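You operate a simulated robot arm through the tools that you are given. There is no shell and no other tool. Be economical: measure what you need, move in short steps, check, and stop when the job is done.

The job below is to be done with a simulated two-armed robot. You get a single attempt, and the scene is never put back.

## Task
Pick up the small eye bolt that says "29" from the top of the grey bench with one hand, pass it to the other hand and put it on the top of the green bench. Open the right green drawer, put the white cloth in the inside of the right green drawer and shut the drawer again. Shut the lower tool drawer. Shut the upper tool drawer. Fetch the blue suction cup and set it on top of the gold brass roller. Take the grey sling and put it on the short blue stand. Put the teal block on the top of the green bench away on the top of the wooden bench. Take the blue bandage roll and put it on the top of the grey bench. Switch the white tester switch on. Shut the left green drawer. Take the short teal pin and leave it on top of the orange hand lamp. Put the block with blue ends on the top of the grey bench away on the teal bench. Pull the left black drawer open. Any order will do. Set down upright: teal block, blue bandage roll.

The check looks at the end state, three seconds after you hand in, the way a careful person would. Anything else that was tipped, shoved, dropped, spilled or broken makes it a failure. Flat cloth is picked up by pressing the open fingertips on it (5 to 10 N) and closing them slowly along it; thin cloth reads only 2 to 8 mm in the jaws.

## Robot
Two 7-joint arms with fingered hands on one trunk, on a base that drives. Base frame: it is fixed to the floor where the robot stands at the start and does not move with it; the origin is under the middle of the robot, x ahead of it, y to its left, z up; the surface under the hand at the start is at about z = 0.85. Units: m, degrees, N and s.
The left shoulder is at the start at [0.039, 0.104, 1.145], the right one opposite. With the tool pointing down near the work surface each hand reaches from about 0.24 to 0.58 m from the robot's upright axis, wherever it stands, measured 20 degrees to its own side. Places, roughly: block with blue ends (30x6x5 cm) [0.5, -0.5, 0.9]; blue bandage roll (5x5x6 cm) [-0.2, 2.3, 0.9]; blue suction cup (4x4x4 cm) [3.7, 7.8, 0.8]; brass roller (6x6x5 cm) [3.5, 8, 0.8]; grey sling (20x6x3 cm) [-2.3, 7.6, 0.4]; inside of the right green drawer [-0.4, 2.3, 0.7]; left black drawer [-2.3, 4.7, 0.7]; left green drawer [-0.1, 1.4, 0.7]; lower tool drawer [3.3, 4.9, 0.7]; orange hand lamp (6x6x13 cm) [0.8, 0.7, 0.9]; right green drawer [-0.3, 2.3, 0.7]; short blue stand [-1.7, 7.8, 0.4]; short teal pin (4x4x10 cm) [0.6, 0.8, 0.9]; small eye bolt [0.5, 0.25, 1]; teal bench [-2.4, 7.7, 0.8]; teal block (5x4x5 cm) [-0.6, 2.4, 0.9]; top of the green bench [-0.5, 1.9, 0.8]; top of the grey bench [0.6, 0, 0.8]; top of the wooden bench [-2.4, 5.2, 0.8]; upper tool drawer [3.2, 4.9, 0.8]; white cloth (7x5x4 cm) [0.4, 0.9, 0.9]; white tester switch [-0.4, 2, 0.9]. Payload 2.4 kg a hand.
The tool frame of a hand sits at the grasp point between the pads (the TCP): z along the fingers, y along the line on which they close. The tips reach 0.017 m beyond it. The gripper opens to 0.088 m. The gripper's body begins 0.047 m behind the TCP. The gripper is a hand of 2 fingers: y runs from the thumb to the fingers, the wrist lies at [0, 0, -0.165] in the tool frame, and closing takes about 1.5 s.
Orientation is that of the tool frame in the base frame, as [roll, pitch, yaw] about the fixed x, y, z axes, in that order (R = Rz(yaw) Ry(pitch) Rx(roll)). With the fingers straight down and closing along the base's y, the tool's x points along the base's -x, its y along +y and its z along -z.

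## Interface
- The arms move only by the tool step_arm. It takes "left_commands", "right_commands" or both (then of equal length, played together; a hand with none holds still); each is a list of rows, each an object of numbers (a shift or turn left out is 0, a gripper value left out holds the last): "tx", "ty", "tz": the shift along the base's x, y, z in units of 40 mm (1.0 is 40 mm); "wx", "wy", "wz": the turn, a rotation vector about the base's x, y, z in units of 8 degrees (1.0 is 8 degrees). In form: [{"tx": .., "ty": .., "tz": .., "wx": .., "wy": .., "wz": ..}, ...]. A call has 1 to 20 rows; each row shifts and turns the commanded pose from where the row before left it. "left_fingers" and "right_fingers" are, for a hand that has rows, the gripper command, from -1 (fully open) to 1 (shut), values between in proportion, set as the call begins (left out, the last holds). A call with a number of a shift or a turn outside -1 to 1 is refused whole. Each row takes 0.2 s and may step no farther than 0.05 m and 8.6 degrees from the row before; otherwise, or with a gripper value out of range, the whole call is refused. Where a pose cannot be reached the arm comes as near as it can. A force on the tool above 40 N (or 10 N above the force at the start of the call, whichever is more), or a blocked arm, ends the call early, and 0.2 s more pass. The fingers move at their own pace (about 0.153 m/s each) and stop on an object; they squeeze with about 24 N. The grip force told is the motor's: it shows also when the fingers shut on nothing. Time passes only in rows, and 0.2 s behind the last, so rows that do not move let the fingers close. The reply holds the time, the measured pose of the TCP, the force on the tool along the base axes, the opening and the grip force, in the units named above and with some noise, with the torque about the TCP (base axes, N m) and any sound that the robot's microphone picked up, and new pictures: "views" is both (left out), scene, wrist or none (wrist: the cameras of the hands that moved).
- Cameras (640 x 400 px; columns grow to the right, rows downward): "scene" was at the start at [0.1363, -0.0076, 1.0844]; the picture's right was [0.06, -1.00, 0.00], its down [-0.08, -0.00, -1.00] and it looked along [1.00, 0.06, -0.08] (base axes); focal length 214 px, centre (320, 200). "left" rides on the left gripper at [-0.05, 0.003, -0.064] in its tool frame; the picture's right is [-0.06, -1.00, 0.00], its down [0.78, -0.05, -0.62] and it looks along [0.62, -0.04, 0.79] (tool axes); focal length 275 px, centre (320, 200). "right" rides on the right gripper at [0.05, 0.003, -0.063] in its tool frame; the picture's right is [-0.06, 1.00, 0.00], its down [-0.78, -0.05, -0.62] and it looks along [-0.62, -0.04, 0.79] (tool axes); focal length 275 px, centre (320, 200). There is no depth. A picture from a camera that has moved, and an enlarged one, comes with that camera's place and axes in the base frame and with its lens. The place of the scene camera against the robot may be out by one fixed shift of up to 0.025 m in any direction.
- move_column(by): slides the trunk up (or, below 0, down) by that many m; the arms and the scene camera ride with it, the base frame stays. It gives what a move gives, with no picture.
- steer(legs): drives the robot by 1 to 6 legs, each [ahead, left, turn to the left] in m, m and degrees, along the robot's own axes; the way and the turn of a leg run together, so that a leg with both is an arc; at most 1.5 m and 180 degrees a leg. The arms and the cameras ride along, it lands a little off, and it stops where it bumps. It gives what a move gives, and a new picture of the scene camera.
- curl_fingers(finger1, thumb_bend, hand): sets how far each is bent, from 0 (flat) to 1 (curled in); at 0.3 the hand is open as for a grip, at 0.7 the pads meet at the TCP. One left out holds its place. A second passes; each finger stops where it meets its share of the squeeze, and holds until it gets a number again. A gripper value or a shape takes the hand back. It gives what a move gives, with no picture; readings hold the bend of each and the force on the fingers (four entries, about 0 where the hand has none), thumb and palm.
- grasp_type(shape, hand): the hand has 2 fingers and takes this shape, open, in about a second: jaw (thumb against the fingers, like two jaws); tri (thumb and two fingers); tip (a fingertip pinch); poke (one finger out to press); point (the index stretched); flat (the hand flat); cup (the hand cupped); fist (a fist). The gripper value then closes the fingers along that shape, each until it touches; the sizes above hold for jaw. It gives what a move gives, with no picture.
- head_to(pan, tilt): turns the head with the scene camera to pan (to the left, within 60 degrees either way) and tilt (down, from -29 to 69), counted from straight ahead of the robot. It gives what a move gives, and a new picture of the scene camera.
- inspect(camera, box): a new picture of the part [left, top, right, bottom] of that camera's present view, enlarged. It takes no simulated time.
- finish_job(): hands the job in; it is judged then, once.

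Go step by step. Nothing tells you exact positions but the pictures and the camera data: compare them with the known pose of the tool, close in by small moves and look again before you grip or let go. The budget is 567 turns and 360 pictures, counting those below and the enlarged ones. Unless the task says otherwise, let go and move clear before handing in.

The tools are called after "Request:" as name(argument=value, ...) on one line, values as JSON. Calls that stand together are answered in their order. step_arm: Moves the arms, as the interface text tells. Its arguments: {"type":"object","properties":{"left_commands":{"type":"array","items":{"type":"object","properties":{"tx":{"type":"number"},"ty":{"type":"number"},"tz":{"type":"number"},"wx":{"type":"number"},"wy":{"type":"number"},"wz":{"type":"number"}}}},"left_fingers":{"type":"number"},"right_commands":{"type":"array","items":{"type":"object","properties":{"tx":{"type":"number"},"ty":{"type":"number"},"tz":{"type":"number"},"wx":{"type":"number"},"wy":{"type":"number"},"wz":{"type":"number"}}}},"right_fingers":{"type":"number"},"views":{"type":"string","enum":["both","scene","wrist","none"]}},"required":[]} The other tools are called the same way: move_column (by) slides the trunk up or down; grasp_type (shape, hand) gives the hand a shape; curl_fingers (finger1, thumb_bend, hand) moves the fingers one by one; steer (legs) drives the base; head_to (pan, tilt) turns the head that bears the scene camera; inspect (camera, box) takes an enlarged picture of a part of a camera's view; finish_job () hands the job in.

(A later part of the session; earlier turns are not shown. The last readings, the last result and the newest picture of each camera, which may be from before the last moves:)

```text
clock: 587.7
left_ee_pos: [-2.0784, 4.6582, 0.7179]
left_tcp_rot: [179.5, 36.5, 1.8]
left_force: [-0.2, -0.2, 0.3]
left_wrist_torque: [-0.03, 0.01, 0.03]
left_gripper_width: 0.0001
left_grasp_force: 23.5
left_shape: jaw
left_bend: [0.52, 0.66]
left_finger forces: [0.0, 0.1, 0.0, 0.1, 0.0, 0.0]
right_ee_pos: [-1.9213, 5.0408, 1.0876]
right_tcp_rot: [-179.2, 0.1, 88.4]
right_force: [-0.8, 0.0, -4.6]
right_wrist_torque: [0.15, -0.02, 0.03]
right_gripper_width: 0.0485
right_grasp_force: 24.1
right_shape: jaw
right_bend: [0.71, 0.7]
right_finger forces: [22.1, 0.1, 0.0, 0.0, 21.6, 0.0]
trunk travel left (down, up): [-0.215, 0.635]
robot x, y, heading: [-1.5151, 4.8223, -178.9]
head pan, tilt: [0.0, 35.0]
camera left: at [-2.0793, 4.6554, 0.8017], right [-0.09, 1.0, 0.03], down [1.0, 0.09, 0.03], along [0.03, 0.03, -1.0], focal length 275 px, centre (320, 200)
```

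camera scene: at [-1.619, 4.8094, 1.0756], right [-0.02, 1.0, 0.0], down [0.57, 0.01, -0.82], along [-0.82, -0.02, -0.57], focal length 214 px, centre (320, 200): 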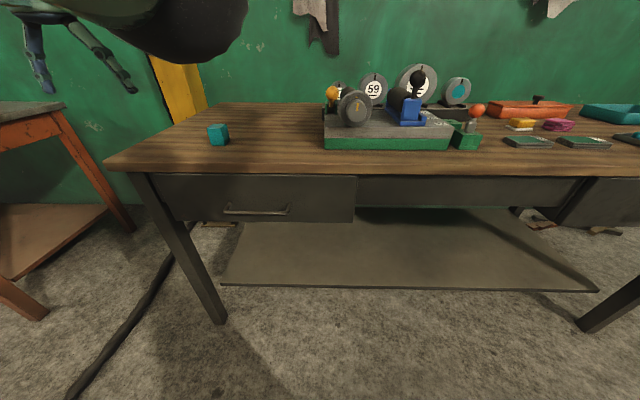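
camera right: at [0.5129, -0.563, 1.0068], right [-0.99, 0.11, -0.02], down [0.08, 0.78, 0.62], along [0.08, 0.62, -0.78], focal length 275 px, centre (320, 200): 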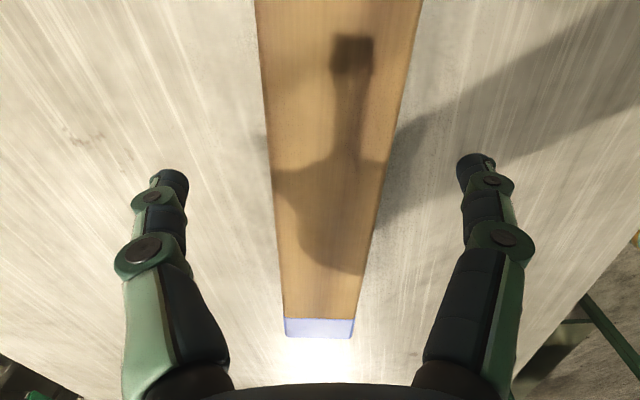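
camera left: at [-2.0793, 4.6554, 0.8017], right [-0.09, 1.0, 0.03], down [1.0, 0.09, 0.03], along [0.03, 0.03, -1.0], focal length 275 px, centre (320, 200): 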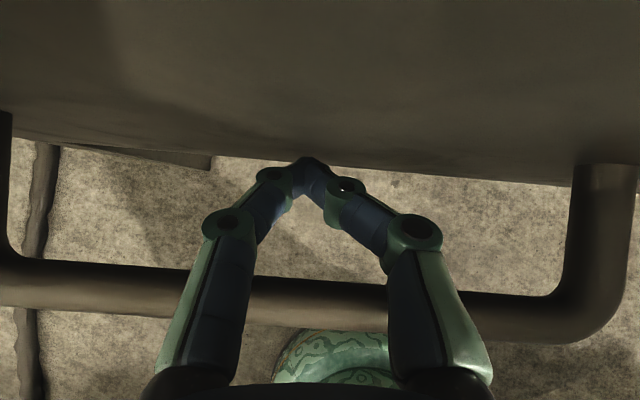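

The fingers are inside the handle loop. I'll pull by driving back.

Request:
steer(legs=[[-0.25, 0, 0]])

```text
clock: 589.5
left_ee_pos: [-1.8254, 4.6654, 0.7187]
left_tcp_rot: [179.5, 36.4, 1.4]
left_force: [-0.3, -0.5, 0.5]
left_wrist_torque: [0.01, 0.03, 0.02]
left_gripper_width: 0.0
left_grasp_force: 23.6
left_shape: jaw
left_bend: [0.52, 0.66]
left_finger forces: [0.0, 0.1, 0.1, 0.1, 0.0, 0.0]
right_ee_pos: [-1.6674, 5.049, 1.0872]
right_tcp_rot: [-179.1, 0.1, 88.1]
right_force: [0.6, 0.2, -3.9]
right_wrist_torque: [0.13, -0.01, 0.02]
right_gripper_width: 0.0487
right_grasp_force: 24.0
right_shape: jaw
right_bend: [0.71, 0.7]
right_finger forces: [21.8, 0.0, 0.0, 0.0, 21.6, 0.0]
trunk travel left (down, up): [-0.215, 0.635]
robot x, y, heading: [-1.2609, 4.8295, -179.0]
head pan, tilt: [0.0, 35.0]
camera scene: at [-1.3736, 4.8145, 0.8751], right [-0.01, 1.0, 0.0], down [0.57, 0.01, -0.82], along [-0.82, -0.01, -0.57], focal length 214 px, centre (320, 200)
```

scene: 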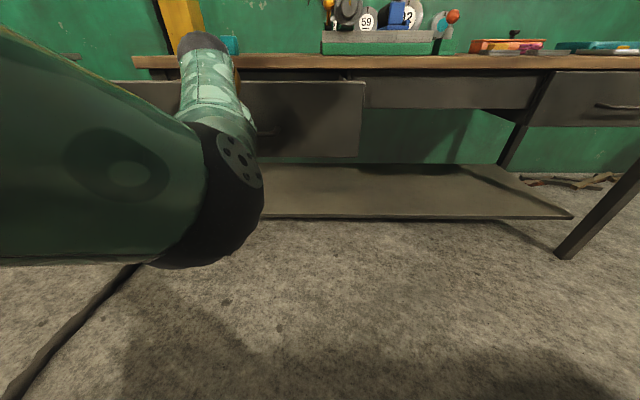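

The drawer is open about 0.23 m. I'll unhook upwards along the tool axis.

Request:
step_arm(left_commands=[{"tx": -0.2}, {"tx": 0.2, "tz": 0.53}, {"tx": 0.4, "tz": 0.53}, {"tx": 0.4, "tz": 0.54}, {"tx": 0.3, "tz": 0.8}, {"tz": 0.9}, {"tz": 0.9}, {"tz": 0.9}], views="none")

Request:
move_column(by=0.16)

Request:
steer(legs=[[-0.15, 0, 0]])

```text
clock: 591.3
left_ee_pos: [-1.7824, 4.6641, 0.922]
left_tcp_rot: [179.4, 36.5, 1.5]
left_force: [0.0, -0.2, -0.2]
left_wrist_torque: [-0.06, -0.03, 0.02]
left_gripper_width: 0.0
left_grasp_force: 23.7
left_shape: jaw
left_bend: [0.52, 0.66]
left_finger forces: [0.0, 0.1, 0.0, 0.1, 0.0, 0.0]
right_ee_pos: [-1.6674, 5.0488, 1.0865]
right_tcp_rot: [-179.1, 0.1, 88.1]
right_force: [-0.7, -0.6, -4.2]
right_wrist_torque: [0.17, -0.04, -0.02]
right_gripper_width: 0.0487
right_grasp_force: 24.6
right_shape: jaw
right_bend: [0.71, 0.7]
right_finger forces: [22.0, 0.0, 0.0, 0.0, 21.8, 0.0]
trunk travel left (down, up): [-0.215, 0.635]
robot x, y, heading: [-1.2648, 4.8306, -179.5]
head pan, tilt: [0.0, 35.0]
```

```text
clock: 593.1
left_ee_pos: [-1.7819, 4.667, 1.0836]
left_tcp_rot: [179.5, 36.5, 1.5]
left_force: [0.1, 0.2, 0.2]
left_wrist_torque: [0.0, 0.0, 0.02]
left_gripper_width: 0.0
left_grasp_force: 23.9
left_shape: jaw
left_bend: [0.52, 0.66]
left_finger forces: [0.1, 0.0, 0.0, 0.0, 0.0, 0.0]
right_ee_pos: [-1.6677, 5.0485, 1.246]
right_tcp_rot: [-179.1, 0.1, 88.1]
right_force: [0.1, 0.1, -3.8]
right_wrist_torque: [0.15, -0.05, 0.02]
right_gripper_width: 0.049
right_grasp_force: 23.7
right_shape: jaw
right_bend: [0.71, 0.7]
right_finger forces: [21.9, 0.0, 0.0, 0.0, 21.8, 0.0]
trunk travel left (down, up): [-0.375, 0.475]
robot x, y, heading: [-1.2651, 4.8315, -179.2]
head pan, tilt: [0.0, 35.0]
```

```text
clock: 594.5
left_ee_pos: [-1.6291, 4.6695, 1.0847]
left_tcp_rot: [179.6, 36.6, 1.3]
left_force: [-0.1, -0.8, -0.2]
left_wrist_torque: [-0.02, 0.01, -0.02]
left_gripper_width: 0.0003
left_grasp_force: 23.9
left_shape: jaw
left_bend: [0.52, 0.66]
left_finger forces: [0.0, 0.1, 0.1, 0.1, 0.0, 0.1]
right_ee_pos: [-1.5147, 5.0513, 1.2479]
right_tcp_rot: [-179.1, 0.2, 88.0]
right_force: [0.3, -0.1, -4.5]
right_wrist_torque: [0.13, -0.03, -0.01]
right_gripper_width: 0.0485
right_grasp_force: 23.7
right_shape: jaw
right_bend: [0.71, 0.7]
right_finger forces: [22.1, 0.0, 0.1, 0.1, 21.8, 0.0]
trunk travel left (down, up): [-0.375, 0.475]
robot x, y, heading: [-1.1078, 4.8296, -179.4]
head pan, tilt: [0.0, 35.0]
camera scene: at [-1.2152, 4.817, 1.0354], right [-0.01, 1.0, 0.0], down [0.57, 0.01, -0.82], along [-0.82, -0.01, -0.57], focal length 214 px, centre (320, 200)
```

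scene: 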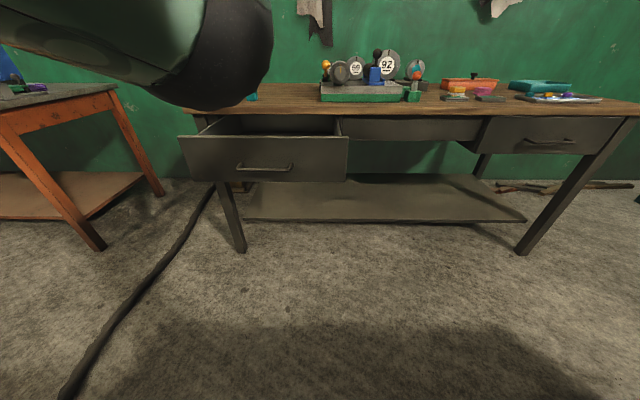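

The black drawer is open. I'll drive on towards the teal bench.

Request:
steer(legs=[[0.3, 0, 0], [0, 0, -90], [1.4, 0, 0]])

```text
clock: 606.9
left_ee_pos: [-1.6656, 6.7527, 1.0833]
left_tcp_rot: [179.5, 36.7, -85.8]
left_force: [0.2, 0.7, 0.1]
left_wrist_torque: [-0.01, -0.05, 0.01]
left_gripper_width: 0.0
left_grasp_force: 24.0
left_shape: jaw
left_bend: [0.52, 0.66]
left_finger forces: [0.0, 0.0, 0.0, 0.0, 0.0, 0.0]
right_ee_pos: [-1.2792, 6.6556, 1.2465]
right_tcp_rot: [-179.3, 0.1, 1.0]
right_force: [-0.3, 0.0, -3.9]
right_wrist_torque: [0.0, -0.14, -0.02]
right_gripper_width: 0.0485
right_grasp_force: 23.7
right_shape: jaw
right_bend: [0.71, 0.7]
right_finger forces: [21.5, 0.0, 0.0, 0.0, 21.4, 0.0]
trunk travel left (down, up): [-0.375, 0.475]
robot x, y, heading: [-1.4753, 6.2375, 93.7]
head pan, tilt: [0.0, 35.0]
camera scene: at [-1.4708, 6.3462, 1.0353], right [1.0, 0.06, 0.0], down [0.04, -0.57, -0.82], along [-0.05, 0.82, -0.57], focal length 214 px, centre (320, 200)
```

scene: 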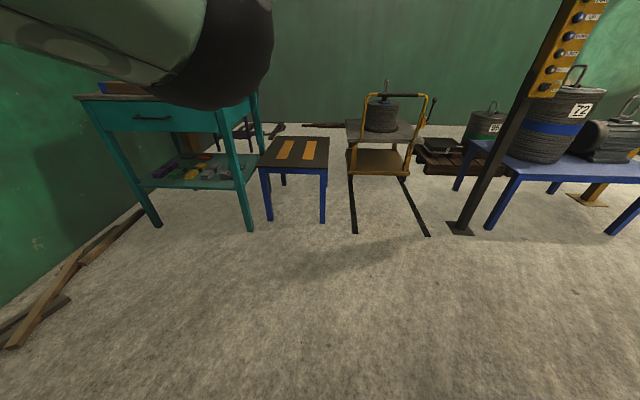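

I see the teal bench with a lower shelf, and the short blue stand (with two orange strips) to its right. I'll move in front of the bench and look at its top.

Request:
steer(legs=[[0, 0, -3.7], [0, 1.0, 0], [0.65, 0, 0]])

```text
clock: 610.3
left_ee_pos: [-2.1017, 6.7794, 1.0824]
left_tcp_rot: [179.6, 36.7, -90.2]
left_force: [-0.1, 0.2, 0.6]
left_wrist_torque: [0.01, -0.03, 0.0]
left_gripper_width: 0.0
left_grasp_force: 23.6
left_shape: jaw
left_bend: [0.52, 0.66]
left_finger forces: [0.0, 0.1, 0.0, 0.0, 0.1, 0.1]
right_ee_pos: [-1.7245, 6.6527, 1.2477]
right_tcp_rot: [-179.0, 0.2, -3.7]
right_force: [-0.7, -0.5, -4.2]
right_wrist_torque: [-0.04, -0.15, 0.03]
right_gripper_width: 0.0487
right_grasp_force: 23.7
right_shape: jaw
right_bend: [0.71, 0.7]
right_finger forces: [22.7, 0.1, 0.1, 0.1, 22.4, 0.0]
trunk travel left (down, up): [-0.375, 0.475]
robot x, y, heading: [-1.9599, 6.2558, 89.1]
head pan, tilt: [0.0, 35.0]
stopped in leg 2: the robot was blocked; the commanded pose is now the measured one
camera scene: at [-1.9397, 6.3607, 1.0352], right [1.0, -0.02, 0.0], down [-0.01, -0.57, -0.82], along [0.01, 0.82, -0.57], focal length 214 px, centre (320, 200)
```

scene: 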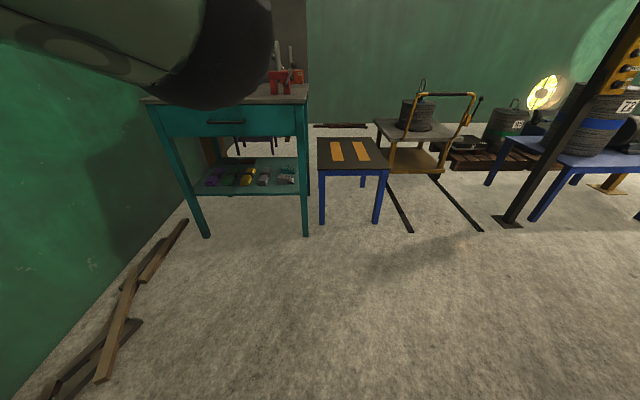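

I was blocked by the wooden bench's end, so I'll go forward first, then left.

Request:
steer(legs=[[0.05, -0.05, 0], [0.55, 0, 0], [0, 0.5, 0]])

```text
clock: 616.7
left_ee_pos: [-2.5589, 7.3818, 1.0834]
left_tcp_rot: [179.5, 36.6, -89.2]
left_force: [-0.4, 0.1, -0.7]
left_wrist_torque: [-0.01, -0.02, 0.04]
left_gripper_width: 0.0001
left_grasp_force: 24.0
left_shape: jaw
left_bend: [0.52, 0.66]
left_finger forces: [0.0, 0.1, 0.0, 0.1, 0.0, 0.0]
right_ee_pos: [-2.1793, 7.2615, 1.2468]
right_tcp_rot: [-179.2, 0.2, -2.5]
right_force: [-0.3, 0.7, -4.9]
right_wrist_torque: [-0.02, -0.14, 0.0]
right_gripper_width: 0.0485
right_grasp_force: 24.0
right_shape: jaw
right_bend: [0.71, 0.7]
right_finger forces: [22.7, 0.0, 0.0, 0.0, 22.4, 0.1]
trunk travel left (down, up): [-0.375, 0.475]
robot x, y, heading: [-2.3983, 6.8583, 89.8]
head pan, tilt: [0.0, 35.0]
camera scene: at [-2.388, 6.9661, 1.0353], right [1.0, 0.0, 0.0], down [0.0, -0.57, -0.82], along [0.0, 0.82, -0.57], focal length 214 px, centre (320, 200)
```

scene: 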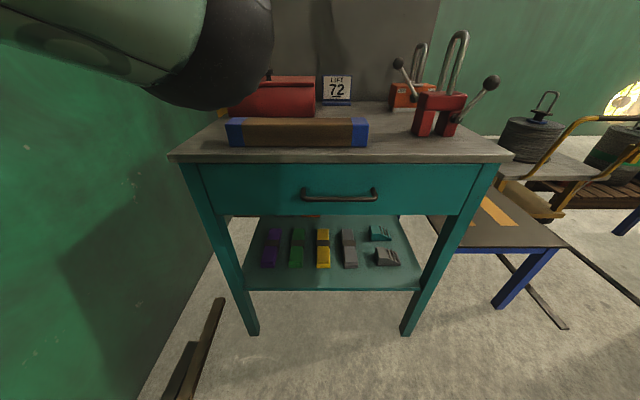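

The teal bench top already holds a similar block, a red box and a vise. The free strip is at x ≈ −2.21, y 7.43–7.75, so I'll turn the block to point forwards and move in.

Request:
step_arm(right_commands=[{"wz": -1}, {"wz": -1}, {"wz": -1}, {"wz": -1}, {"wz": -1}, {"wz": -1}, {"wz": -1}, {"wz": -1}, {"wz": -1}, {"wz": -1}, {"wz": -1}], left_commands=[{"ty": -0.5, "tx": -0.3}, {"ty": -0.5}, {"ty": -0.5}, {"ty": -0.5}, {}, {}, {}, {}, {}, {}, {}], views="none")

Request:
steer(legs=[[0, 0.03, 0], [0.2, 0, 0]])

```text
clock: 619.1
left_ee_pos: [-2.5744, 7.3241, 1.0664]
left_tcp_rot: [179.4, 36.7, -89.2]
left_force: [-0.7, -0.3, -0.8]
left_wrist_torque: [-0.01, -0.02, 0.0]
left_gripper_width: 0.0
left_grasp_force: 23.5
left_shape: jaw
left_bend: [0.52, 0.66]
left_finger forces: [0.0, 0.1, 0.0, 0.0, 0.0, 0.1]
left hand out of reach, approached as far as the arm can: row 3, 4
right_ee_pos: [-2.1781, 7.2606, 1.2461]
right_tcp_rot: [-179.0, 0.1, -90.6]
right_force: [-0.6, -0.4, -4.5]
right_wrist_torque: [-0.15, 0.05, -0.01]
right_gripper_width: 0.0484
right_grasp_force: 23.8
right_shape: jaw
right_bend: [0.71, 0.7]
right_finger forces: [22.6, 0.1, 0.1, 0.0, 22.5, 0.1]
trunk travel left (down, up): [-0.375, 0.475]
robot x, y, heading: [-2.4018, 6.8576, 90.0]
head pan, tilt: [0.0, 35.0]
```

```text
clock: 621.1
left_ee_pos: [-2.6055, 7.5247, 1.0683]
left_tcp_rot: [179.3, 36.6, -89.0]
left_force: [-0.3, -0.1, -1.1]
left_wrist_torque: [-0.03, 0.03, 0.01]
left_gripper_width: 0.0
left_grasp_force: 23.9
left_shape: jaw
left_bend: [0.52, 0.66]
left_finger forces: [0.1, 0.0, 0.0, 0.1, 0.1, 0.1]
right_ee_pos: [-2.2096, 7.4625, 1.2474]
right_tcp_rot: [-179.0, 0.0, -90.2]
right_force: [1.2, 0.6, -4.7]
right_wrist_torque: [-0.12, -0.01, -0.02]
right_gripper_width: 0.0481
right_grasp_force: 24.4
right_shape: jaw
right_bend: [0.71, 0.7]
right_finger forces: [22.5, 0.0, 0.1, 0.0, 22.3, 0.0]
trunk travel left (down, up): [-0.375, 0.475]
robot x, y, heading: [-2.4335, 7.0609, 90.3]
head pan, tilt: [0.0, 35.0]
camera scene: at [-2.419, 7.1652, 1.0353], right [1.0, 0.01, 0.0], down [0.0, -0.57, -0.82], along [-0.01, 0.82, -0.57], focal length 214 px, centre (320, 200)
```

scene: 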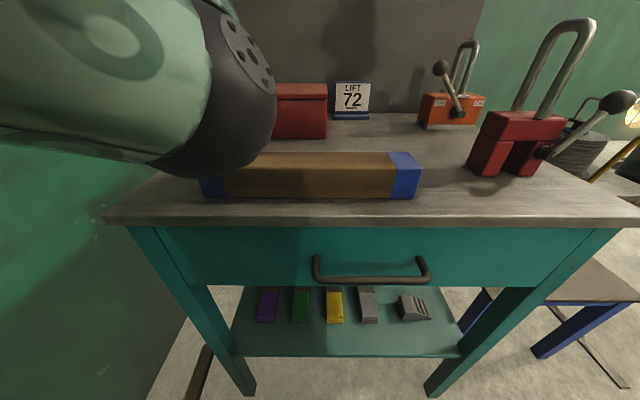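

The strip between the block and the vise is centred at x ≈ −2.20. I'll move over it and lower gently.

Request:
step_arm(right_commands=[{"tx": 0.2, "ty": 0.8}, {"ty": 0.9}, {"ty": 0.8}, {"tz": -0.9}, {"tz": -0.9}, {"tz": -0.9}, {"tz": -0.9}, {"tz": -0.9}, {"tz": -0.9}], views="wrist")

```text
clock: 623.1
left_ee_pos: [-2.6078, 7.5223, 1.0681]
left_tcp_rot: [179.6, 36.9, -88.9]
left_force: [-0.4, 0.1, -0.5]
left_wrist_torque: [0.0, 0.0, 0.0]
left_gripper_width: 0.0
left_grasp_force: 24.1
left_shape: jaw
left_bend: [0.52, 0.66]
left_finger forces: [0.1, 0.0, 0.0, 0.1, 0.0, 0.0]
right_ee_pos: [-2.2074, 7.5534, 1.0187]
right_tcp_rot: [-179.1, 0.2, -90.2]
right_force: [-2.8, -5.7, -2.7]
right_wrist_torque: [-0.02, 0.03, 0.28]
right_gripper_width: 0.0484
right_grasp_force: 23.9
right_shape: jaw
right_bend: [0.71, 0.7]
right_finger forces: [24.7, 0.1, 0.0, 0.1, 22.5, 0.0]
right hand out of reach, approached as far as the arm can: row 3
trunk travel left (down, up): [-0.375, 0.475]
robot x, y, heading: [-2.4317, 7.057, 90.5]
head pan, tilt: [0.0, 35.0]
camera right: at [-2.2111, 7.5027, 1.0799], right [-1.0, 0.07, -0.02], down [0.04, 0.78, 0.62], along [0.05, 0.62, -0.78], focal length 275 px, centre (320, 200)
```

right: 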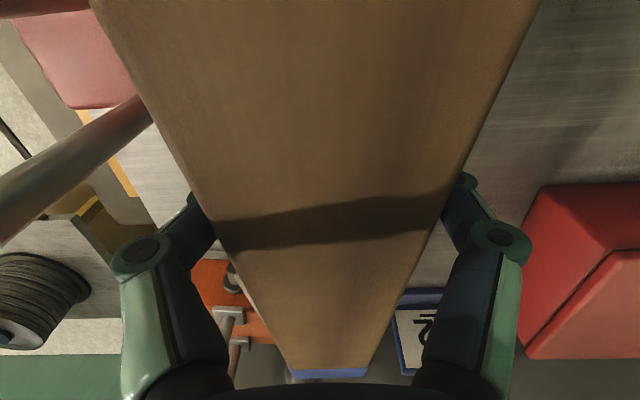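

Something touches on the vise side. I'll lift a little, shift 12 mm away from the vise and continue.

Request:
step_arm(right_commands=[{"tz": 0.8}, {"tx": -0.3}, {}], views="none")

Request:
step_arm(right_commands=[{"tz": -0.6}, {"tz": -0.6}, {"tz": -0.6}], views="scene")

```text
clock: 623.9
left_ee_pos: [-2.6062, 7.5242, 1.0665]
left_tcp_rot: [179.5, 36.7, -88.9]
left_force: [-0.7, -0.2, 0.7]
left_wrist_torque: [0.01, 0.0, -0.01]
left_gripper_width: 0.0
left_grasp_force: 23.2
left_shape: jaw
left_bend: [0.52, 0.66]
left_finger forces: [0.0, 0.0, 0.0, 0.1, 0.0, 0.0]
right_ee_pos: [-2.2205, 7.5518, 1.0486]
right_tcp_rot: [-179.0, 0.0, -90.3]
right_force: [-0.3, 0.6, -5.1]
right_wrist_torque: [-0.12, 0.0, -0.01]
right_gripper_width: 0.0487
right_grasp_force: 24.1
right_shape: jaw
right_bend: [0.71, 0.7]
right_finger forces: [24.5, 0.0, 0.0, 0.0, 24.4, 0.1]
trunk travel left (down, up): [-0.375, 0.475]
robot x, y, heading: [-2.4348, 7.0557, 90.2]
head pan, tilt: [0.0, 35.0]
```

```text
clock: 624.7
left_ee_pos: [-2.6068, 7.5242, 1.068]
left_tcp_rot: [179.5, 36.8, -88.8]
left_force: [0.2, -0.8, -1.4]
left_wrist_torque: [0.0, -0.02, 0.02]
left_gripper_width: 0.0001
left_grasp_force: 24.0
left_shape: jaw
left_bend: [0.52, 0.66]
left_finger forces: [0.0, 0.0, 0.0, 0.1, 0.0, 0.0]
right_ee_pos: [-2.2199, 7.5528, 0.977]
right_tcp_rot: [-179.0, 0.1, -90.2]
right_force: [0.9, -0.7, -3.7]
right_wrist_torque: [-0.02, 0.05, -0.01]
right_gripper_width: 0.0483
right_grasp_force: 23.7
right_shape: jaw
right_bend: [0.71, 0.7]
right_finger forces: [24.5, 0.0, 0.1, 0.0, 24.5, 0.0]
trunk travel left (down, up): [-0.375, 0.475]
robot x, y, heading: [-2.4324, 7.0587, 90.3]
head pan, tilt: [0.0, 35.0]
camera scene: at [-2.419, 7.1648, 1.0353], right [1.0, 0.01, 0.0], down [0.0, -0.57, -0.82], along [-0.01, 0.82, -0.57], focal length 214 px, centre (320, 200)
```

scene: 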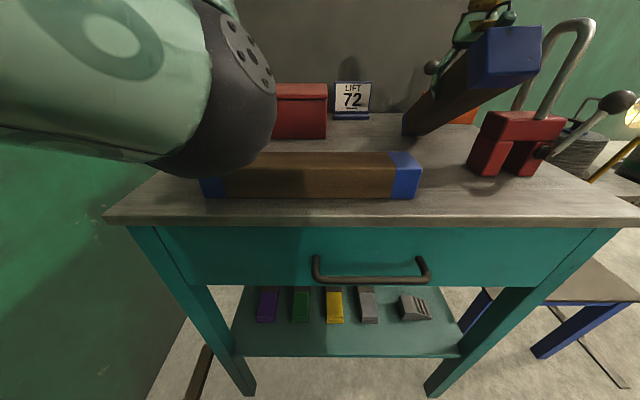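

It's between the block and the vise, its far end almost down. I'll keep lowering so that it levels out on the bench.

Request:
step_arm(right_commands=[{"tz": -0.5}, {"tz": -0.5}, {"tz": -0.5}, {"tz": -0.4}, {"tz": -0.3}], views="none")

```text
clock: 625.9
left_ee_pos: [-2.6069, 7.5244, 1.0666]
left_tcp_rot: [179.5, 36.9, -88.9]
left_force: [0.6, -0.3, 0.9]
left_wrist_torque: [-0.03, -0.01, 0.04]
left_gripper_width: 0.0
left_grasp_force: 24.0
left_shape: jaw
left_bend: [0.52, 0.66]
left_finger forces: [0.0, 0.0, 0.0, 0.0, 0.0, 0.0]
right_ee_pos: [-2.2202, 7.5533, 0.8892]
right_tcp_rot: [-179.1, 0.0, -90.4]
right_force: [0.5, -1.1, -2.2]
right_wrist_torque: [0.08, 0.02, -0.01]
right_gripper_width: 0.0487
right_grasp_force: 24.2
right_shape: jaw
right_bend: [0.71, 0.7]
right_finger forces: [24.9, 0.0, 0.0, 0.0, 24.9, 0.0]
trunk travel left (down, up): [-0.375, 0.475]
robot x, y, heading: [-2.4335, 7.0585, 90.0]
head pan, tilt: [0.0, 35.0]
```

Request:
step_arm(right_commands=[{"tz": -0.2}, {"tz": -0.15}, {"tz": -0.1}, {"tz": -0.1}], views="none")

```text
clock: 626.9
left_ee_pos: [-2.6073, 7.522, 1.0693]
left_tcp_rot: [179.5, 36.9, -88.9]
left_force: [0.1, -0.2, -0.4]
left_wrist_torque: [0.03, -0.03, -0.02]
left_gripper_width: 0.0001
left_grasp_force: 24.1
left_shape: jaw
left_bend: [0.52, 0.66]
left_finger forces: [0.0, 0.0, 0.0, 0.1, 0.0, 0.0]
right_ee_pos: [-2.2206, 7.5514, 0.8705]
right_tcp_rot: [-178.9, 0.6, -90.3]
right_force: [-0.1, 5.0, 37.9]
right_wrist_torque: [0.11, -0.02, -0.08]
right_gripper_width: 0.0473
right_grasp_force: 23.8
right_shape: jaw
right_bend: [0.77, 0.73]
right_finger forces: [25.3, 0.0, 0.0, 0.1, 25.7, 0.0]
trunk travel left (down, up): [-0.375, 0.475]
robot x, y, heading: [-2.4322, 7.0582, 90.3]
head pan, tilt: [0.0, 35.0]
```

It's flat on the bench. I'll ease off, open only as far as needed, and lift straight out.

Request:
step_arm(right_commands=[{"tz": 0.08}, {}], views="none")

Request:
step_arm(right_commands=[{}, {}, {}, {}], right_fingers=-0.45, views="none")

Request:
step_arm(right_commands=[{"tz": 0.4}, {"tz": 0.6}, {"tz": 0.8}, {"tz": 0.9}, {"tz": 0.9}, {"tz": 0.9}, {"ty": -0.6}, {"ty": -0.6}], views="scene")

```text
clock: 627.5
left_ee_pos: [-2.6075, 7.5224, 1.0678]
left_tcp_rot: [179.6, 36.7, -88.8]
left_force: [-0.9, 0.1, 0.4]
left_wrist_torque: [-0.02, 0.0, -0.02]
left_gripper_width: 0.0002
left_grasp_force: 24.1
left_shape: jaw
left_bend: [0.52, 0.66]
left_finger forces: [0.0, 0.0, 0.0, 0.0, 0.1, 0.0]
right_ee_pos: [-2.2212, 7.5505, 0.8707]
right_tcp_rot: [-178.9, 0.3, -90.2]
right_force: [-1.3, 4.1, 27.9]
right_wrist_torque: [0.09, 0.06, -0.08]
right_gripper_width: 0.0467
right_grasp_force: 23.9
right_shape: jaw
right_bend: [0.77, 0.72]
right_finger forces: [26.0, 0.0, 0.1, 0.0, 24.7, 0.0]
trunk travel left (down, up): [-0.375, 0.475]
robot x, y, heading: [-2.4303, 7.0609, 90.5]
head pan, tilt: [0.0, 35.0]
```

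```text
clock: 628.5
left_ee_pos: [-2.6064, 7.5238, 1.0677]
left_tcp_rot: [179.5, 36.8, -88.9]
left_force: [0.3, -0.3, 1.1]
left_wrist_torque: [-0.03, 0.01, -0.02]
left_gripper_width: 0.0002
left_grasp_force: 23.9
left_shape: jaw
left_bend: [0.52, 0.66]
left_finger forces: [0.0, 0.0, 0.0, 0.0, 0.0, 0.0]
right_ee_pos: [-2.2199, 7.5512, 0.8702]
right_tcp_rot: [-179.0, 0.1, -90.3]
right_force: [-0.3, 0.5, -0.1]
right_wrist_torque: [0.04, 0.0, -0.03]
right_gripper_width: 0.0637
right_grasp_force: 0.0
right_shape: jaw
right_bend: [0.66, 0.62]
right_finger forces: [0.3, 0.1, 0.0, 0.1, 0.2, 0.1]
trunk travel left (down, up): [-0.375, 0.475]
robot x, y, heading: [-2.4344, 7.0596, 90.2]
head pan, tilt: [0.0, 35.0]
```

```text
clock: 630.3
left_ee_pos: [-2.6058, 7.5232, 1.0676]
left_tcp_rot: [179.5, 36.8, -89.0]
left_force: [0.0, -0.4, 0.3]
left_wrist_torque: [0.01, 0.02, -0.04]
left_gripper_width: 0.0
left_grasp_force: 24.1
left_shape: jaw
left_bend: [0.52, 0.66]
left_finger forces: [0.0, 0.1, 0.0, 0.1, 0.0, 0.0]
right_ee_pos: [-2.2192, 7.504, 1.0488]
right_tcp_rot: [-179.2, 0.1, -90.3]
right_force: [-0.8, 0.5, 0.0]
right_wrist_torque: [0.0, 0.0, 0.01]
right_gripper_width: 0.0638
right_grasp_force: 0.0
right_shape: jaw
right_bend: [0.66, 0.62]
right_finger forces: [0.0, 0.0, 0.1, 0.0, 0.0, 0.0]
trunk travel left (down, up): [-0.375, 0.475]
robot x, y, heading: [-2.4328, 7.0587, 90.3]
head pan, tilt: [0.0, 35.0]
camera scene: at [-2.419, 7.1645, 1.0354], right [1.0, 0.01, 0.0], down [0.0, -0.57, -0.82], along [-0.01, 0.82, -0.57], focal length 214 px, centre (320, 200)
```

scene: 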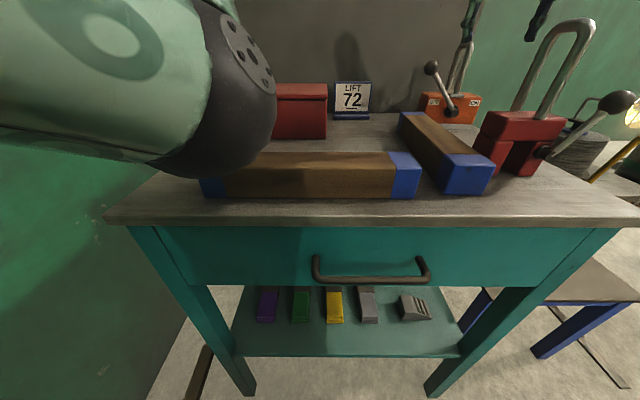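

The block lies flat on the teal bench. Next is the grey sling on the lower shelf (grey, right of the yellow one). I'll back off, shift right and lower the trunk for a look.

Request:
steer(legs=[[-0.4, 0, 0], [0, -0.3, 0]])

Request:
move_column(by=-0.37)

Request:
step_arm(left_commands=[{"wx": 1}, {"wx": 1}, {"wx": 0.8}, {"tz": -0.7}, {"tz": -0.7}, {"tz": -0.7}, {"tz": -0.7}], left_fingers=-1, views="scene")

```text
clock: 634.5
left_ee_pos: [-2.3008, 7.1276, 1.0679]
left_tcp_rot: [179.4, 36.8, -89.1]
left_force: [-0.2, -0.3, 0.2]
left_wrist_torque: [-0.01, 0.0, -0.01]
left_gripper_width: 0.0
left_grasp_force: 23.8
left_shape: jaw
left_bend: [0.52, 0.66]
left_finger forces: [0.0, 0.0, 0.0, 0.0, 0.1, 0.0]
right_ee_pos: [-1.9128, 7.1084, 1.0491]
right_tcp_rot: [-179.0, 0.1, -90.3]
right_force: [-0.8, -1.3, 0.3]
right_wrist_torque: [-0.02, 0.0, 0.0]
right_gripper_width: 0.0636
right_grasp_force: 0.1
right_shape: jaw
right_bend: [0.66, 0.62]
right_finger forces: [0.1, 0.1, 0.1, 0.1, 0.0, 0.1]
trunk travel left (down, up): [-0.375, 0.475]
robot x, y, heading: [-2.1238, 6.6607, 90.3]
head pan, tilt: [0.0, 35.0]
camera scene: at [-2.1141, 6.7686, 1.0354], right [1.0, 0.0, 0.0], down [0.0, -0.57, -0.82], along [0.0, 0.82, -0.57], focal length 214 px, centre (320, 200)
```

scene: 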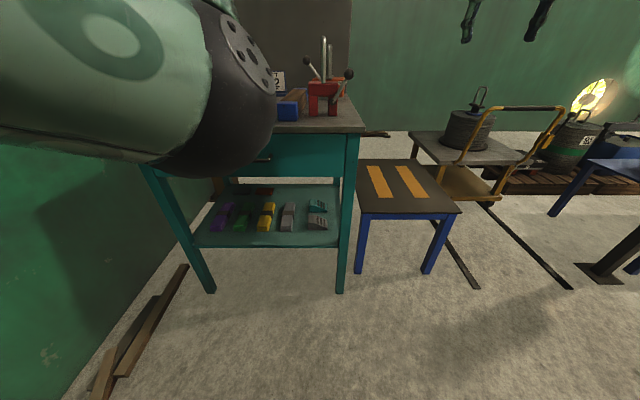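

```text
clock: 638.0
left_ee_pos: [-2.3004, 7.1591, 0.5676]
left_tcp_rot: [179.1, 19.4, -89.2]
left_force: [-0.6, 0.0, 0.3]
left_wrist_torque: [-0.02, 0.0, 0.0]
left_gripper_width: 0.0
left_grasp_force: 24.3
left_shape: jaw
left_bend: [0.52, 0.66]
left_finger forces: [0.0, 0.1, 0.0, 0.0, 0.0, 0.0]
right_ee_pos: [-1.9135, 7.108, 0.6803]
right_tcp_rot: [-179.1, 0.2, -90.4]
right_force: [0.4, 0.1, 0.7]
right_wrist_torque: [-0.03, 0.0, 0.02]
right_gripper_width: 0.0635
right_grasp_force: 0.1
right_shape: jaw
right_bend: [0.66, 0.62]
right_finger forces: [0.0, 0.1, 0.1, 0.0, 0.0, 0.0]
trunk travel left (down, up): [-0.005, 0.845]
robot x, y, heading: [-2.1258, 6.6611, 90.4]
head pan, tilt: [0.0, 35.0]
```

```text
clock: 639.8
left_ee_pos: [-2.3019, 7.2004, 0.5114]
left_tcp_rot: [179.1, 50.0, -89.4]
left_force: [-0.5, -0.7, 0.9]
left_wrist_torque: [0.01, -0.03, 0.03]
left_gripper_width: 0.088
left_grasp_force: 0.0
left_shape: jaw
left_bend: [0.3, 0.3]
left_finger forces: [0.1, 0.0, 0.0, 0.0, 0.0, 0.0]
right_ee_pos: [-1.9134, 7.1101, 0.6775]
right_tcp_rot: [-179.1, -0.3, -90.4]
right_force: [-0.1, -0.6, 0.3]
right_wrist_torque: [-0.01, -0.03, -0.01]
right_gripper_width: 0.0638
right_grasp_force: 0.1
right_shape: jaw
right_bend: [0.66, 0.62]
right_finger forces: [0.0, 0.0, 0.0, 0.0, 0.0, 0.1]
trunk travel left (down, up): [-0.005, 0.845]
robot x, y, heading: [-2.1269, 6.6615, 90.1]
head pan, tilt: [0.0, 35.0]
stopped in row 7 (left hand): the arm was blocked; the commanded pose is now the measured one
camera scene: at [-2.1151, 6.7884, 0.6703], right [1.0, 0.0, 0.0], down [0.0, -0.58, -0.82], along [0.0, 0.82, -0.58], focal length 214 px, centre (320, 200)
```

scene: 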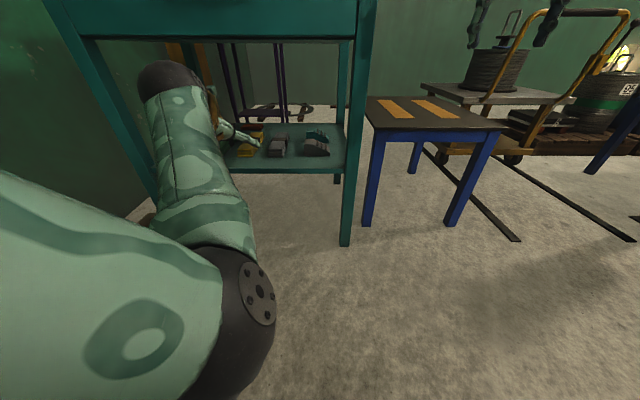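

Request:
step_arm(left_commands=[{"tz": 0.3, "ty": 0.2}], views="wrist")

```text
clock: 640.2
left_ee_pos: [-2.3013, 7.2048, 0.5186]
left_tcp_rot: [179.5, 49.5, -89.0]
left_force: [0.8, 0.4, -0.1]
left_wrist_torque: [0.0, 0.04, -0.01]
left_gripper_width: 0.088
left_grasp_force: 0.2
left_shape: jaw
left_bend: [0.3, 0.3]
left_finger forces: [0.0, 0.0, 0.0, 0.0, 0.1, 0.0]
right_ee_pos: [-1.9128, 7.1082, 0.679]
right_tcp_rot: [-178.9, 0.2, -90.4]
right_force: [-0.4, -0.5, 0.2]
right_wrist_torque: [-0.01, 0.05, 0.01]
right_gripper_width: 0.0636
right_grasp_force: 0.0
right_shape: jaw
right_bend: [0.66, 0.62]
right_finger forces: [0.0, 0.1, 0.1, 0.0, 0.0, 0.1]
trunk travel left (down, up): [-0.005, 0.845]
robot x, y, heading: [-2.1266, 6.6625, 89.9]
head pan, tilt: [0.0, 35.0]
camera left: at [-2.3028, 7.1879, 0.6002], right [1.0, 0.06, 0.04], down [0.07, -0.98, -0.19], along [0.03, 0.2, -0.98], focal length 275 px, centre (320, 200)
```

left: 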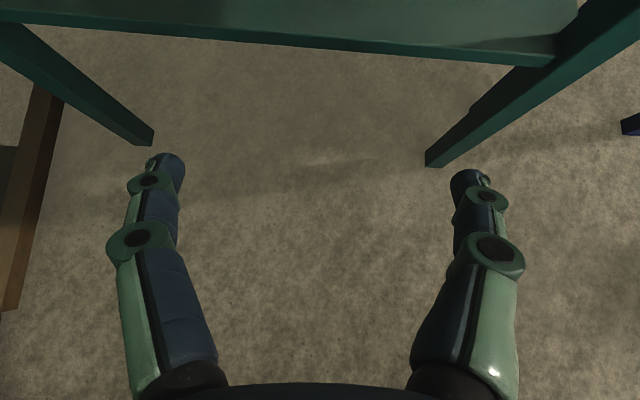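

I'll raise the trunk by 0.12 m, so the arm hangs down more freely, then lower and flatten the hand to about 70° before going in.

Request:
move_column(by=0.12)

Request:
step_arm(left_commands=[{"tz": -0.6}, {"tz": -0.6}, {"tz": -0.6, "wx": 0.8}, {"tz": -0.6, "wx": 0.8}, {"tz": -0.6, "wx": 0.9}, {"tz": -0.4}], views="scene")

```text
clock: 641.7
left_ee_pos: [-2.3013, 7.206, 0.6413]
left_tcp_rot: [179.3, 49.8, -89.1]
left_force: [0.5, 0.3, 0.2]
left_wrist_torque: [0.0, 0.01, 0.02]
left_gripper_width: 0.0881
left_grasp_force: 0.1
left_shape: jaw
left_bend: [0.3, 0.3]
left_finger forces: [0.0, 0.0, 0.0, 0.0, 0.0, 0.0]
right_ee_pos: [-1.9146, 7.1084, 0.7993]
right_tcp_rot: [-179.0, 0.1, -90.4]
right_force: [0.9, 0.1, 0.0]
right_wrist_torque: [0.01, -0.01, -0.01]
right_gripper_width: 0.0638
right_grasp_force: 0.0
right_shape: jaw
right_bend: [0.66, 0.62]
right_finger forces: [0.0, 0.1, 0.0, 0.0, 0.0, 0.0]
trunk travel left (down, up): [-0.125, 0.725]
robot x, y, heading: [-2.1291, 6.6617, 90.2]
head pan, tilt: [0.0, 35.0]
```

```text
clock: 643.1
left_ee_pos: [-2.3006, 7.2062, 0.506]
left_tcp_rot: [-179.7, 69.8, -88.3]
left_force: [0.1, -0.2, -0.2]
left_wrist_torque: [-0.03, -0.01, -0.03]
left_gripper_width: 0.088
left_grasp_force: 0.0
left_shape: jaw
left_bend: [0.3, 0.3]
left_finger forces: [0.1, 0.1, 0.0, 0.0, 0.0, 0.1]
right_ee_pos: [-1.9132, 7.1085, 0.7998]
right_tcp_rot: [-179.1, 0.1, -90.4]
right_force: [0.3, -0.8, 0.8]
right_wrist_torque: [-0.04, 0.01, 0.02]
right_gripper_width: 0.0638
right_grasp_force: 0.1
right_shape: jaw
right_bend: [0.66, 0.62]
right_finger forces: [0.1, 0.0, 0.0, 0.0, 0.0, 0.1]
trunk travel left (down, up): [-0.125, 0.725]
robot x, y, heading: [-2.1264, 6.6641, 90.3]
head pan, tilt: [0.0, 35.0]
camera scene: at [-2.1143, 6.779, 0.7864], right [1.0, 0.0, 0.0], down [0.0, -0.57, -0.82], along [0.0, 0.82, -0.57], focal length 214 px, centre (320, 200)
```

scene: 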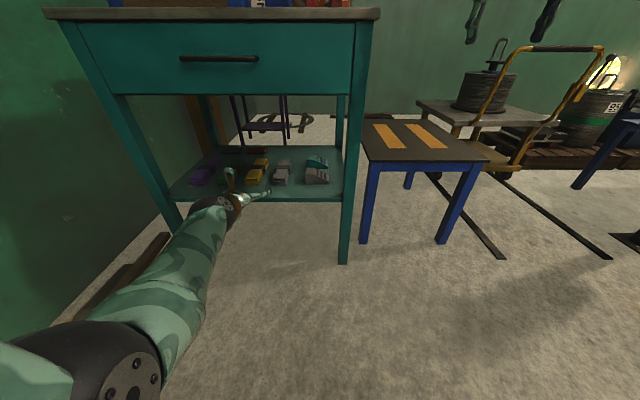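

The posture is good now. I'll lower to z ≈ 0.45, shift towards the grey sling, and drive in 0.2 m.

Request:
step_arm(left_commands=[{"tx": 0.4, "tz": -0.3}, {"tx": 0.4, "tz": -0.4}, {"tz": -0.4}], views="none")

Request:
steer(legs=[[0.2, 0, 0]])

Request:
inspect(camera="left", box=[0, 0, 640, 400])

```text
clock: 643.9
left_ee_pos: [-2.2684, 7.2059, 0.46]
left_tcp_rot: [-179.8, 69.7, -88.3]
left_force: [-0.1, 0.4, -0.9]
left_wrist_torque: [0.04, 0.01, -0.07]
left_gripper_width: 0.0881
left_grasp_force: 0.0
left_shape: jaw
left_bend: [0.3, 0.3]
left_finger forces: [0.0, 0.0, 0.0, 0.0, 0.0, 0.0]
right_ee_pos: [-1.913, 7.1081, 0.8]
right_tcp_rot: [-179.0, 0.0, -90.5]
right_force: [0.2, -0.1, -0.9]
right_wrist_torque: [-0.02, 0.02, 0.0]
right_gripper_width: 0.0637
right_grasp_force: 0.1
right_shape: jaw
right_bend: [0.66, 0.62]
right_finger forces: [0.0, 0.0, 0.0, 0.1, 0.0, 0.1]
trunk travel left (down, up): [-0.125, 0.725]
robot x, y, heading: [-2.1279, 6.6635, 90.1]
head pan, tilt: [0.0, 35.0]
```

```text
clock: 645.5
left_ee_pos: [-2.2679, 7.4086, 0.4603]
left_tcp_rot: [-179.7, 69.8, -88.6]
left_force: [-0.1, -0.4, -0.5]
left_wrist_torque: [0.02, 0.02, -0.01]
left_gripper_width: 0.0879
left_grasp_force: 0.1
left_shape: jaw
left_bend: [0.3, 0.3]
left_finger forces: [0.1, 0.1, 0.1, 0.0, 0.0, 0.1]
right_ee_pos: [-1.9126, 7.3101, 0.7988]
right_tcp_rot: [-179.0, 0.1, -90.5]
right_force: [-0.6, 0.2, -1.0]
right_wrist_torque: [-0.01, -0.01, -0.02]
right_gripper_width: 0.0635
right_grasp_force: 0.0
right_shape: jaw
right_bend: [0.66, 0.62]
right_finger forces: [0.0, 0.0, 0.0, 0.1, 0.0, 0.0]
trunk travel left (down, up): [-0.125, 0.725]
robot x, y, heading: [-2.1291, 6.8657, 90.4]
head pan, tilt: [0.0, 35.0]
camera scene: at [-2.1143, 6.9821, 0.7864], right [1.0, 0.0, 0.0], down [0.0, -0.57, -0.82], along [0.0, 0.82, -0.57], focal length 214 px, centre (320, 200)
```

scene: 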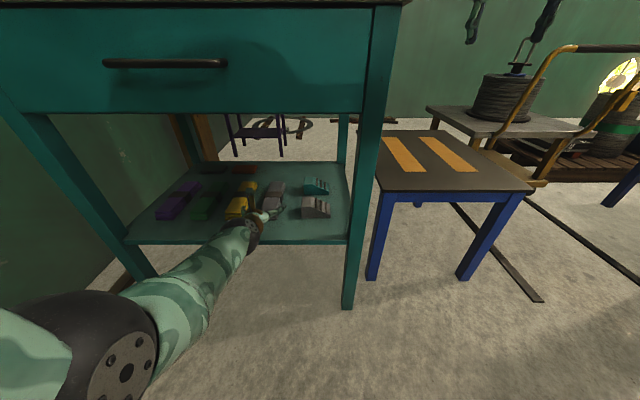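

```text
1.00 times, centred on (320, 200) of left (not enlarged: the box is as wide or as high as the picture)
camera zoom: at [-2.2689, 7.3665, 0.5311], right [1.0, 0.04, 0.06], down [0.07, -0.85, -0.52], along [0.03, 0.52, -0.85], focal length 275 px, centre (320, 200)
```

zoom: 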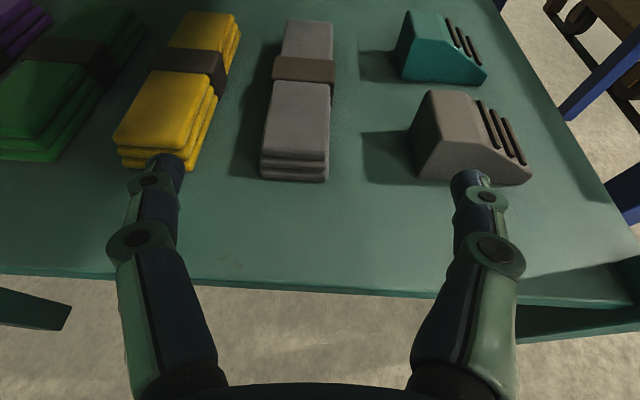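

I see the grey sling clearly: x ≈ −2.28, y 7.465–7.60, about 3 cm high, between the yellow one and a grey chock. I'll narrow the fingers, centre, drive in over it, and lower with the trunk.

Request:
step_arm(left_commands=[{"tx": -0.28}, {}, {}], left_fingers=-0.4, views="none")

Request:
steer(legs=[[0.115, 0, 0]])

Request:
inspect(camera="left", box=[0, 0, 640, 400])

```text
clock: 646.3
left_ee_pos: [-2.2781, 7.409, 0.4596]
left_tcp_rot: [-179.8, 69.7, -88.6]
left_force: [-0.7, -0.1, 0.0]
left_wrist_torque: [-0.06, 0.02, -0.03]
left_gripper_width: 0.062
left_grasp_force: 0.0
left_shape: jaw
left_bend: [0.67, 0.64]
left_finger forces: [0.0, 0.1, 0.0, 0.0, 0.1, 0.0]
right_ee_pos: [-1.9132, 7.3113, 0.799]
right_tcp_rot: [-179.1, 0.1, -90.6]
right_force: [-0.1, 0.3, 0.6]
right_wrist_torque: [-0.02, 0.02, 0.03]
right_gripper_width: 0.0637
right_grasp_force: 0.2
right_shape: jaw
right_bend: [0.66, 0.62]
right_finger forces: [0.0, 0.0, 0.0, 0.0, 0.0, 0.0]
trunk travel left (down, up): [-0.125, 0.725]
robot x, y, heading: [-2.1268, 6.8687, 90.0]
head pan, tilt: [0.0, 35.0]
```

```text
clock: 647.5
left_ee_pos: [-2.2795, 7.525, 0.4612]
left_tcp_rot: [-179.9, 69.7, -88.5]
left_force: [-0.3, -0.2, 0.1]
left_wrist_torque: [0.01, 0.0, 0.0]
left_gripper_width: 0.0621
left_grasp_force: 0.0
left_shape: jaw
left_bend: [0.67, 0.64]
left_finger forces: [0.0, 0.0, 0.1, 0.0, 0.1, 0.1]
right_ee_pos: [-1.913, 7.4264, 0.7996]
right_tcp_rot: [-178.9, 0.1, -90.5]
right_force: [-0.3, 0.4, -0.6]
right_wrist_torque: [0.05, 0.0, -0.03]
right_gripper_width: 0.0639
right_grasp_force: 0.0
right_shape: jaw
right_bend: [0.66, 0.62]
right_finger forces: [0.1, 0.1, 0.1, 0.0, 0.0, 0.1]
trunk travel left (down, up): [-0.125, 0.725]
robot x, y, heading: [-2.1295, 6.9813, 90.2]
head pan, tilt: [0.0, 35.0]
camera scene: at [-2.1144, 7.0974, 0.7864], right [1.0, 0.0, 0.0], down [0.0, -0.57, -0.82], along [0.0, 0.82, -0.57], focal length 214 px, centre (320, 200)
```

scene: 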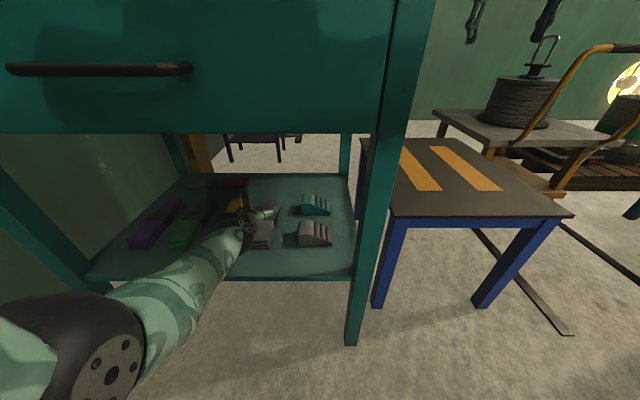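

```text
1.00 times, centred on (320, 200) of left (not enlarged: the box is as wide or as high as the picture)
camera zoom: at [-2.2799, 7.4822, 0.531], right [1.0, 0.04, 0.06], down [0.07, -0.85, -0.52], along [0.03, 0.52, -0.85], focal length 275 px, centre (320, 200)
```

zoom: 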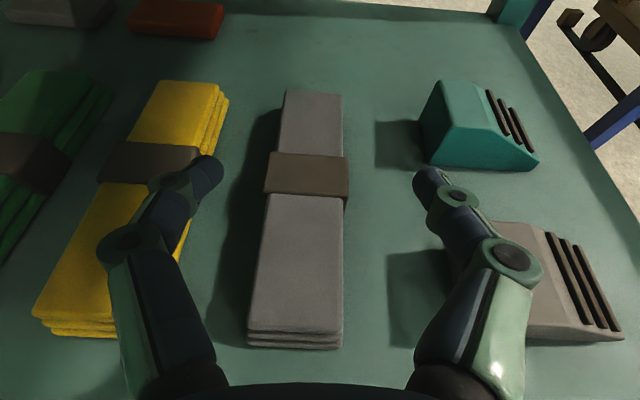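

The fingers straddle it with about 2 cm to spare on each side. I'll lower with the trunk and close.

Request:
step_arm(left_commands=[{"tx": -0.08}], views="none")

Request:
move_column(by=-0.046)

Request:
step_arm(left_commands=[{}, {}, {}, {}, {}, {}], left_fingers=1, views="wrist")

```text
clock: 647.9
left_ee_pos: [-2.2824, 7.5245, 0.4606]
left_tcp_rot: [-179.8, 69.7, -88.5]
left_force: [-0.6, -0.3, 0.2]
left_wrist_torque: [0.02, -0.01, 0.01]
left_gripper_width: 0.062
left_grasp_force: 0.1
left_shape: jaw
left_bend: [0.67, 0.64]
left_finger forces: [0.1, 0.1, 0.0, 0.1, 0.0, 0.0]
right_ee_pos: [-1.9121, 7.4263, 0.7996]
right_tcp_rot: [-179.0, 0.1, -90.5]
right_force: [0.2, -0.4, 0.7]
right_wrist_torque: [-0.02, -0.01, 0.04]
right_gripper_width: 0.064
right_grasp_force: 0.1
right_shape: jaw
right_bend: [0.66, 0.62]
right_finger forces: [0.0, 0.0, 0.0, 0.0, 0.1, 0.0]
trunk travel left (down, up): [-0.125, 0.725]
robot x, y, heading: [-2.1281, 6.9796, 90.1]
head pan, tilt: [0.0, 35.0]
```

```text
clock: 648.8
left_ee_pos: [-2.2822, 7.5251, 0.4151]
left_tcp_rot: [-179.9, 69.8, -88.7]
left_force: [0.5, -0.1, -0.4]
left_wrist_torque: [0.0, 0.0, -0.05]
left_gripper_width: 0.0617
left_grasp_force: 0.0
left_shape: jaw
left_bend: [0.67, 0.64]
left_finger forces: [0.1, 0.0, 0.0, 0.0, 0.0, 0.0]
right_ee_pos: [-1.9117, 7.4262, 0.7546]
right_tcp_rot: [-179.1, 0.1, -90.6]
right_force: [-0.4, 0.9, -0.5]
right_wrist_torque: [0.01, 0.05, -0.02]
right_gripper_width: 0.0635
right_grasp_force: 0.1
right_shape: jaw
right_bend: [0.66, 0.62]
right_finger forces: [0.0, 0.0, 0.1, 0.0, 0.0, 0.1]
trunk travel left (down, up): [-0.079, 0.771]
robot x, y, heading: [-2.1271, 6.9816, 90.0]
head pan, tilt: [0.0, 35.0]
```

```text
clock: 650.2
left_ee_pos: [-2.2823, 7.5249, 0.4148]
left_tcp_rot: [-179.8, 69.8, -88.6]
left_force: [0.1, 0.7, -0.6]
left_wrist_torque: [0.01, 0.01, -0.01]
left_gripper_width: 0.0
left_grasp_force: 24.0
left_shape: jaw
left_bend: [0.54, 0.66]
left_finger forces: [0.1, 0.1, 0.0, 0.0, 0.0, 0.1]
right_ee_pos: [-1.9136, 7.4262, 0.7536]
right_tcp_rot: [-179.1, 0.2, -90.6]
right_force: [-0.3, 0.3, -0.7]
right_wrist_torque: [0.02, -0.02, 0.0]
right_gripper_width: 0.0638
right_grasp_force: 0.0
right_shape: jaw
right_bend: [0.66, 0.62]
right_finger forces: [0.1, 0.0, 0.0, 0.0, 0.1, 0.0]
trunk travel left (down, up): [-0.079, 0.771]
robot x, y, heading: [-2.1316, 6.9822, 90.2]
head pan, tilt: [0.0, 35.0]
camera left: at [-2.2831, 7.4822, 0.4849], right [1.0, 0.04, 0.06], down [0.07, -0.85, -0.52], along [0.03, 0.52, -0.85], focal length 275 px, centre (320, 200)
```

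left: 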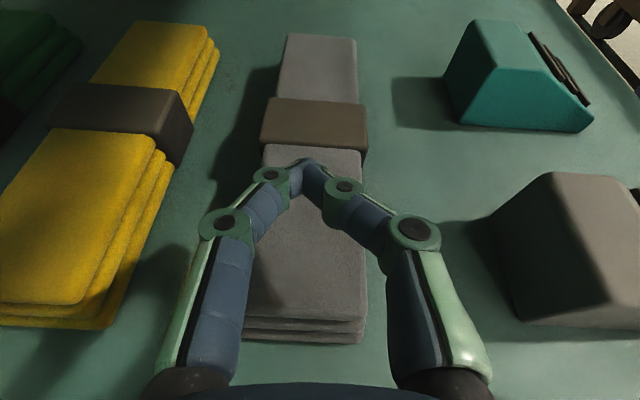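

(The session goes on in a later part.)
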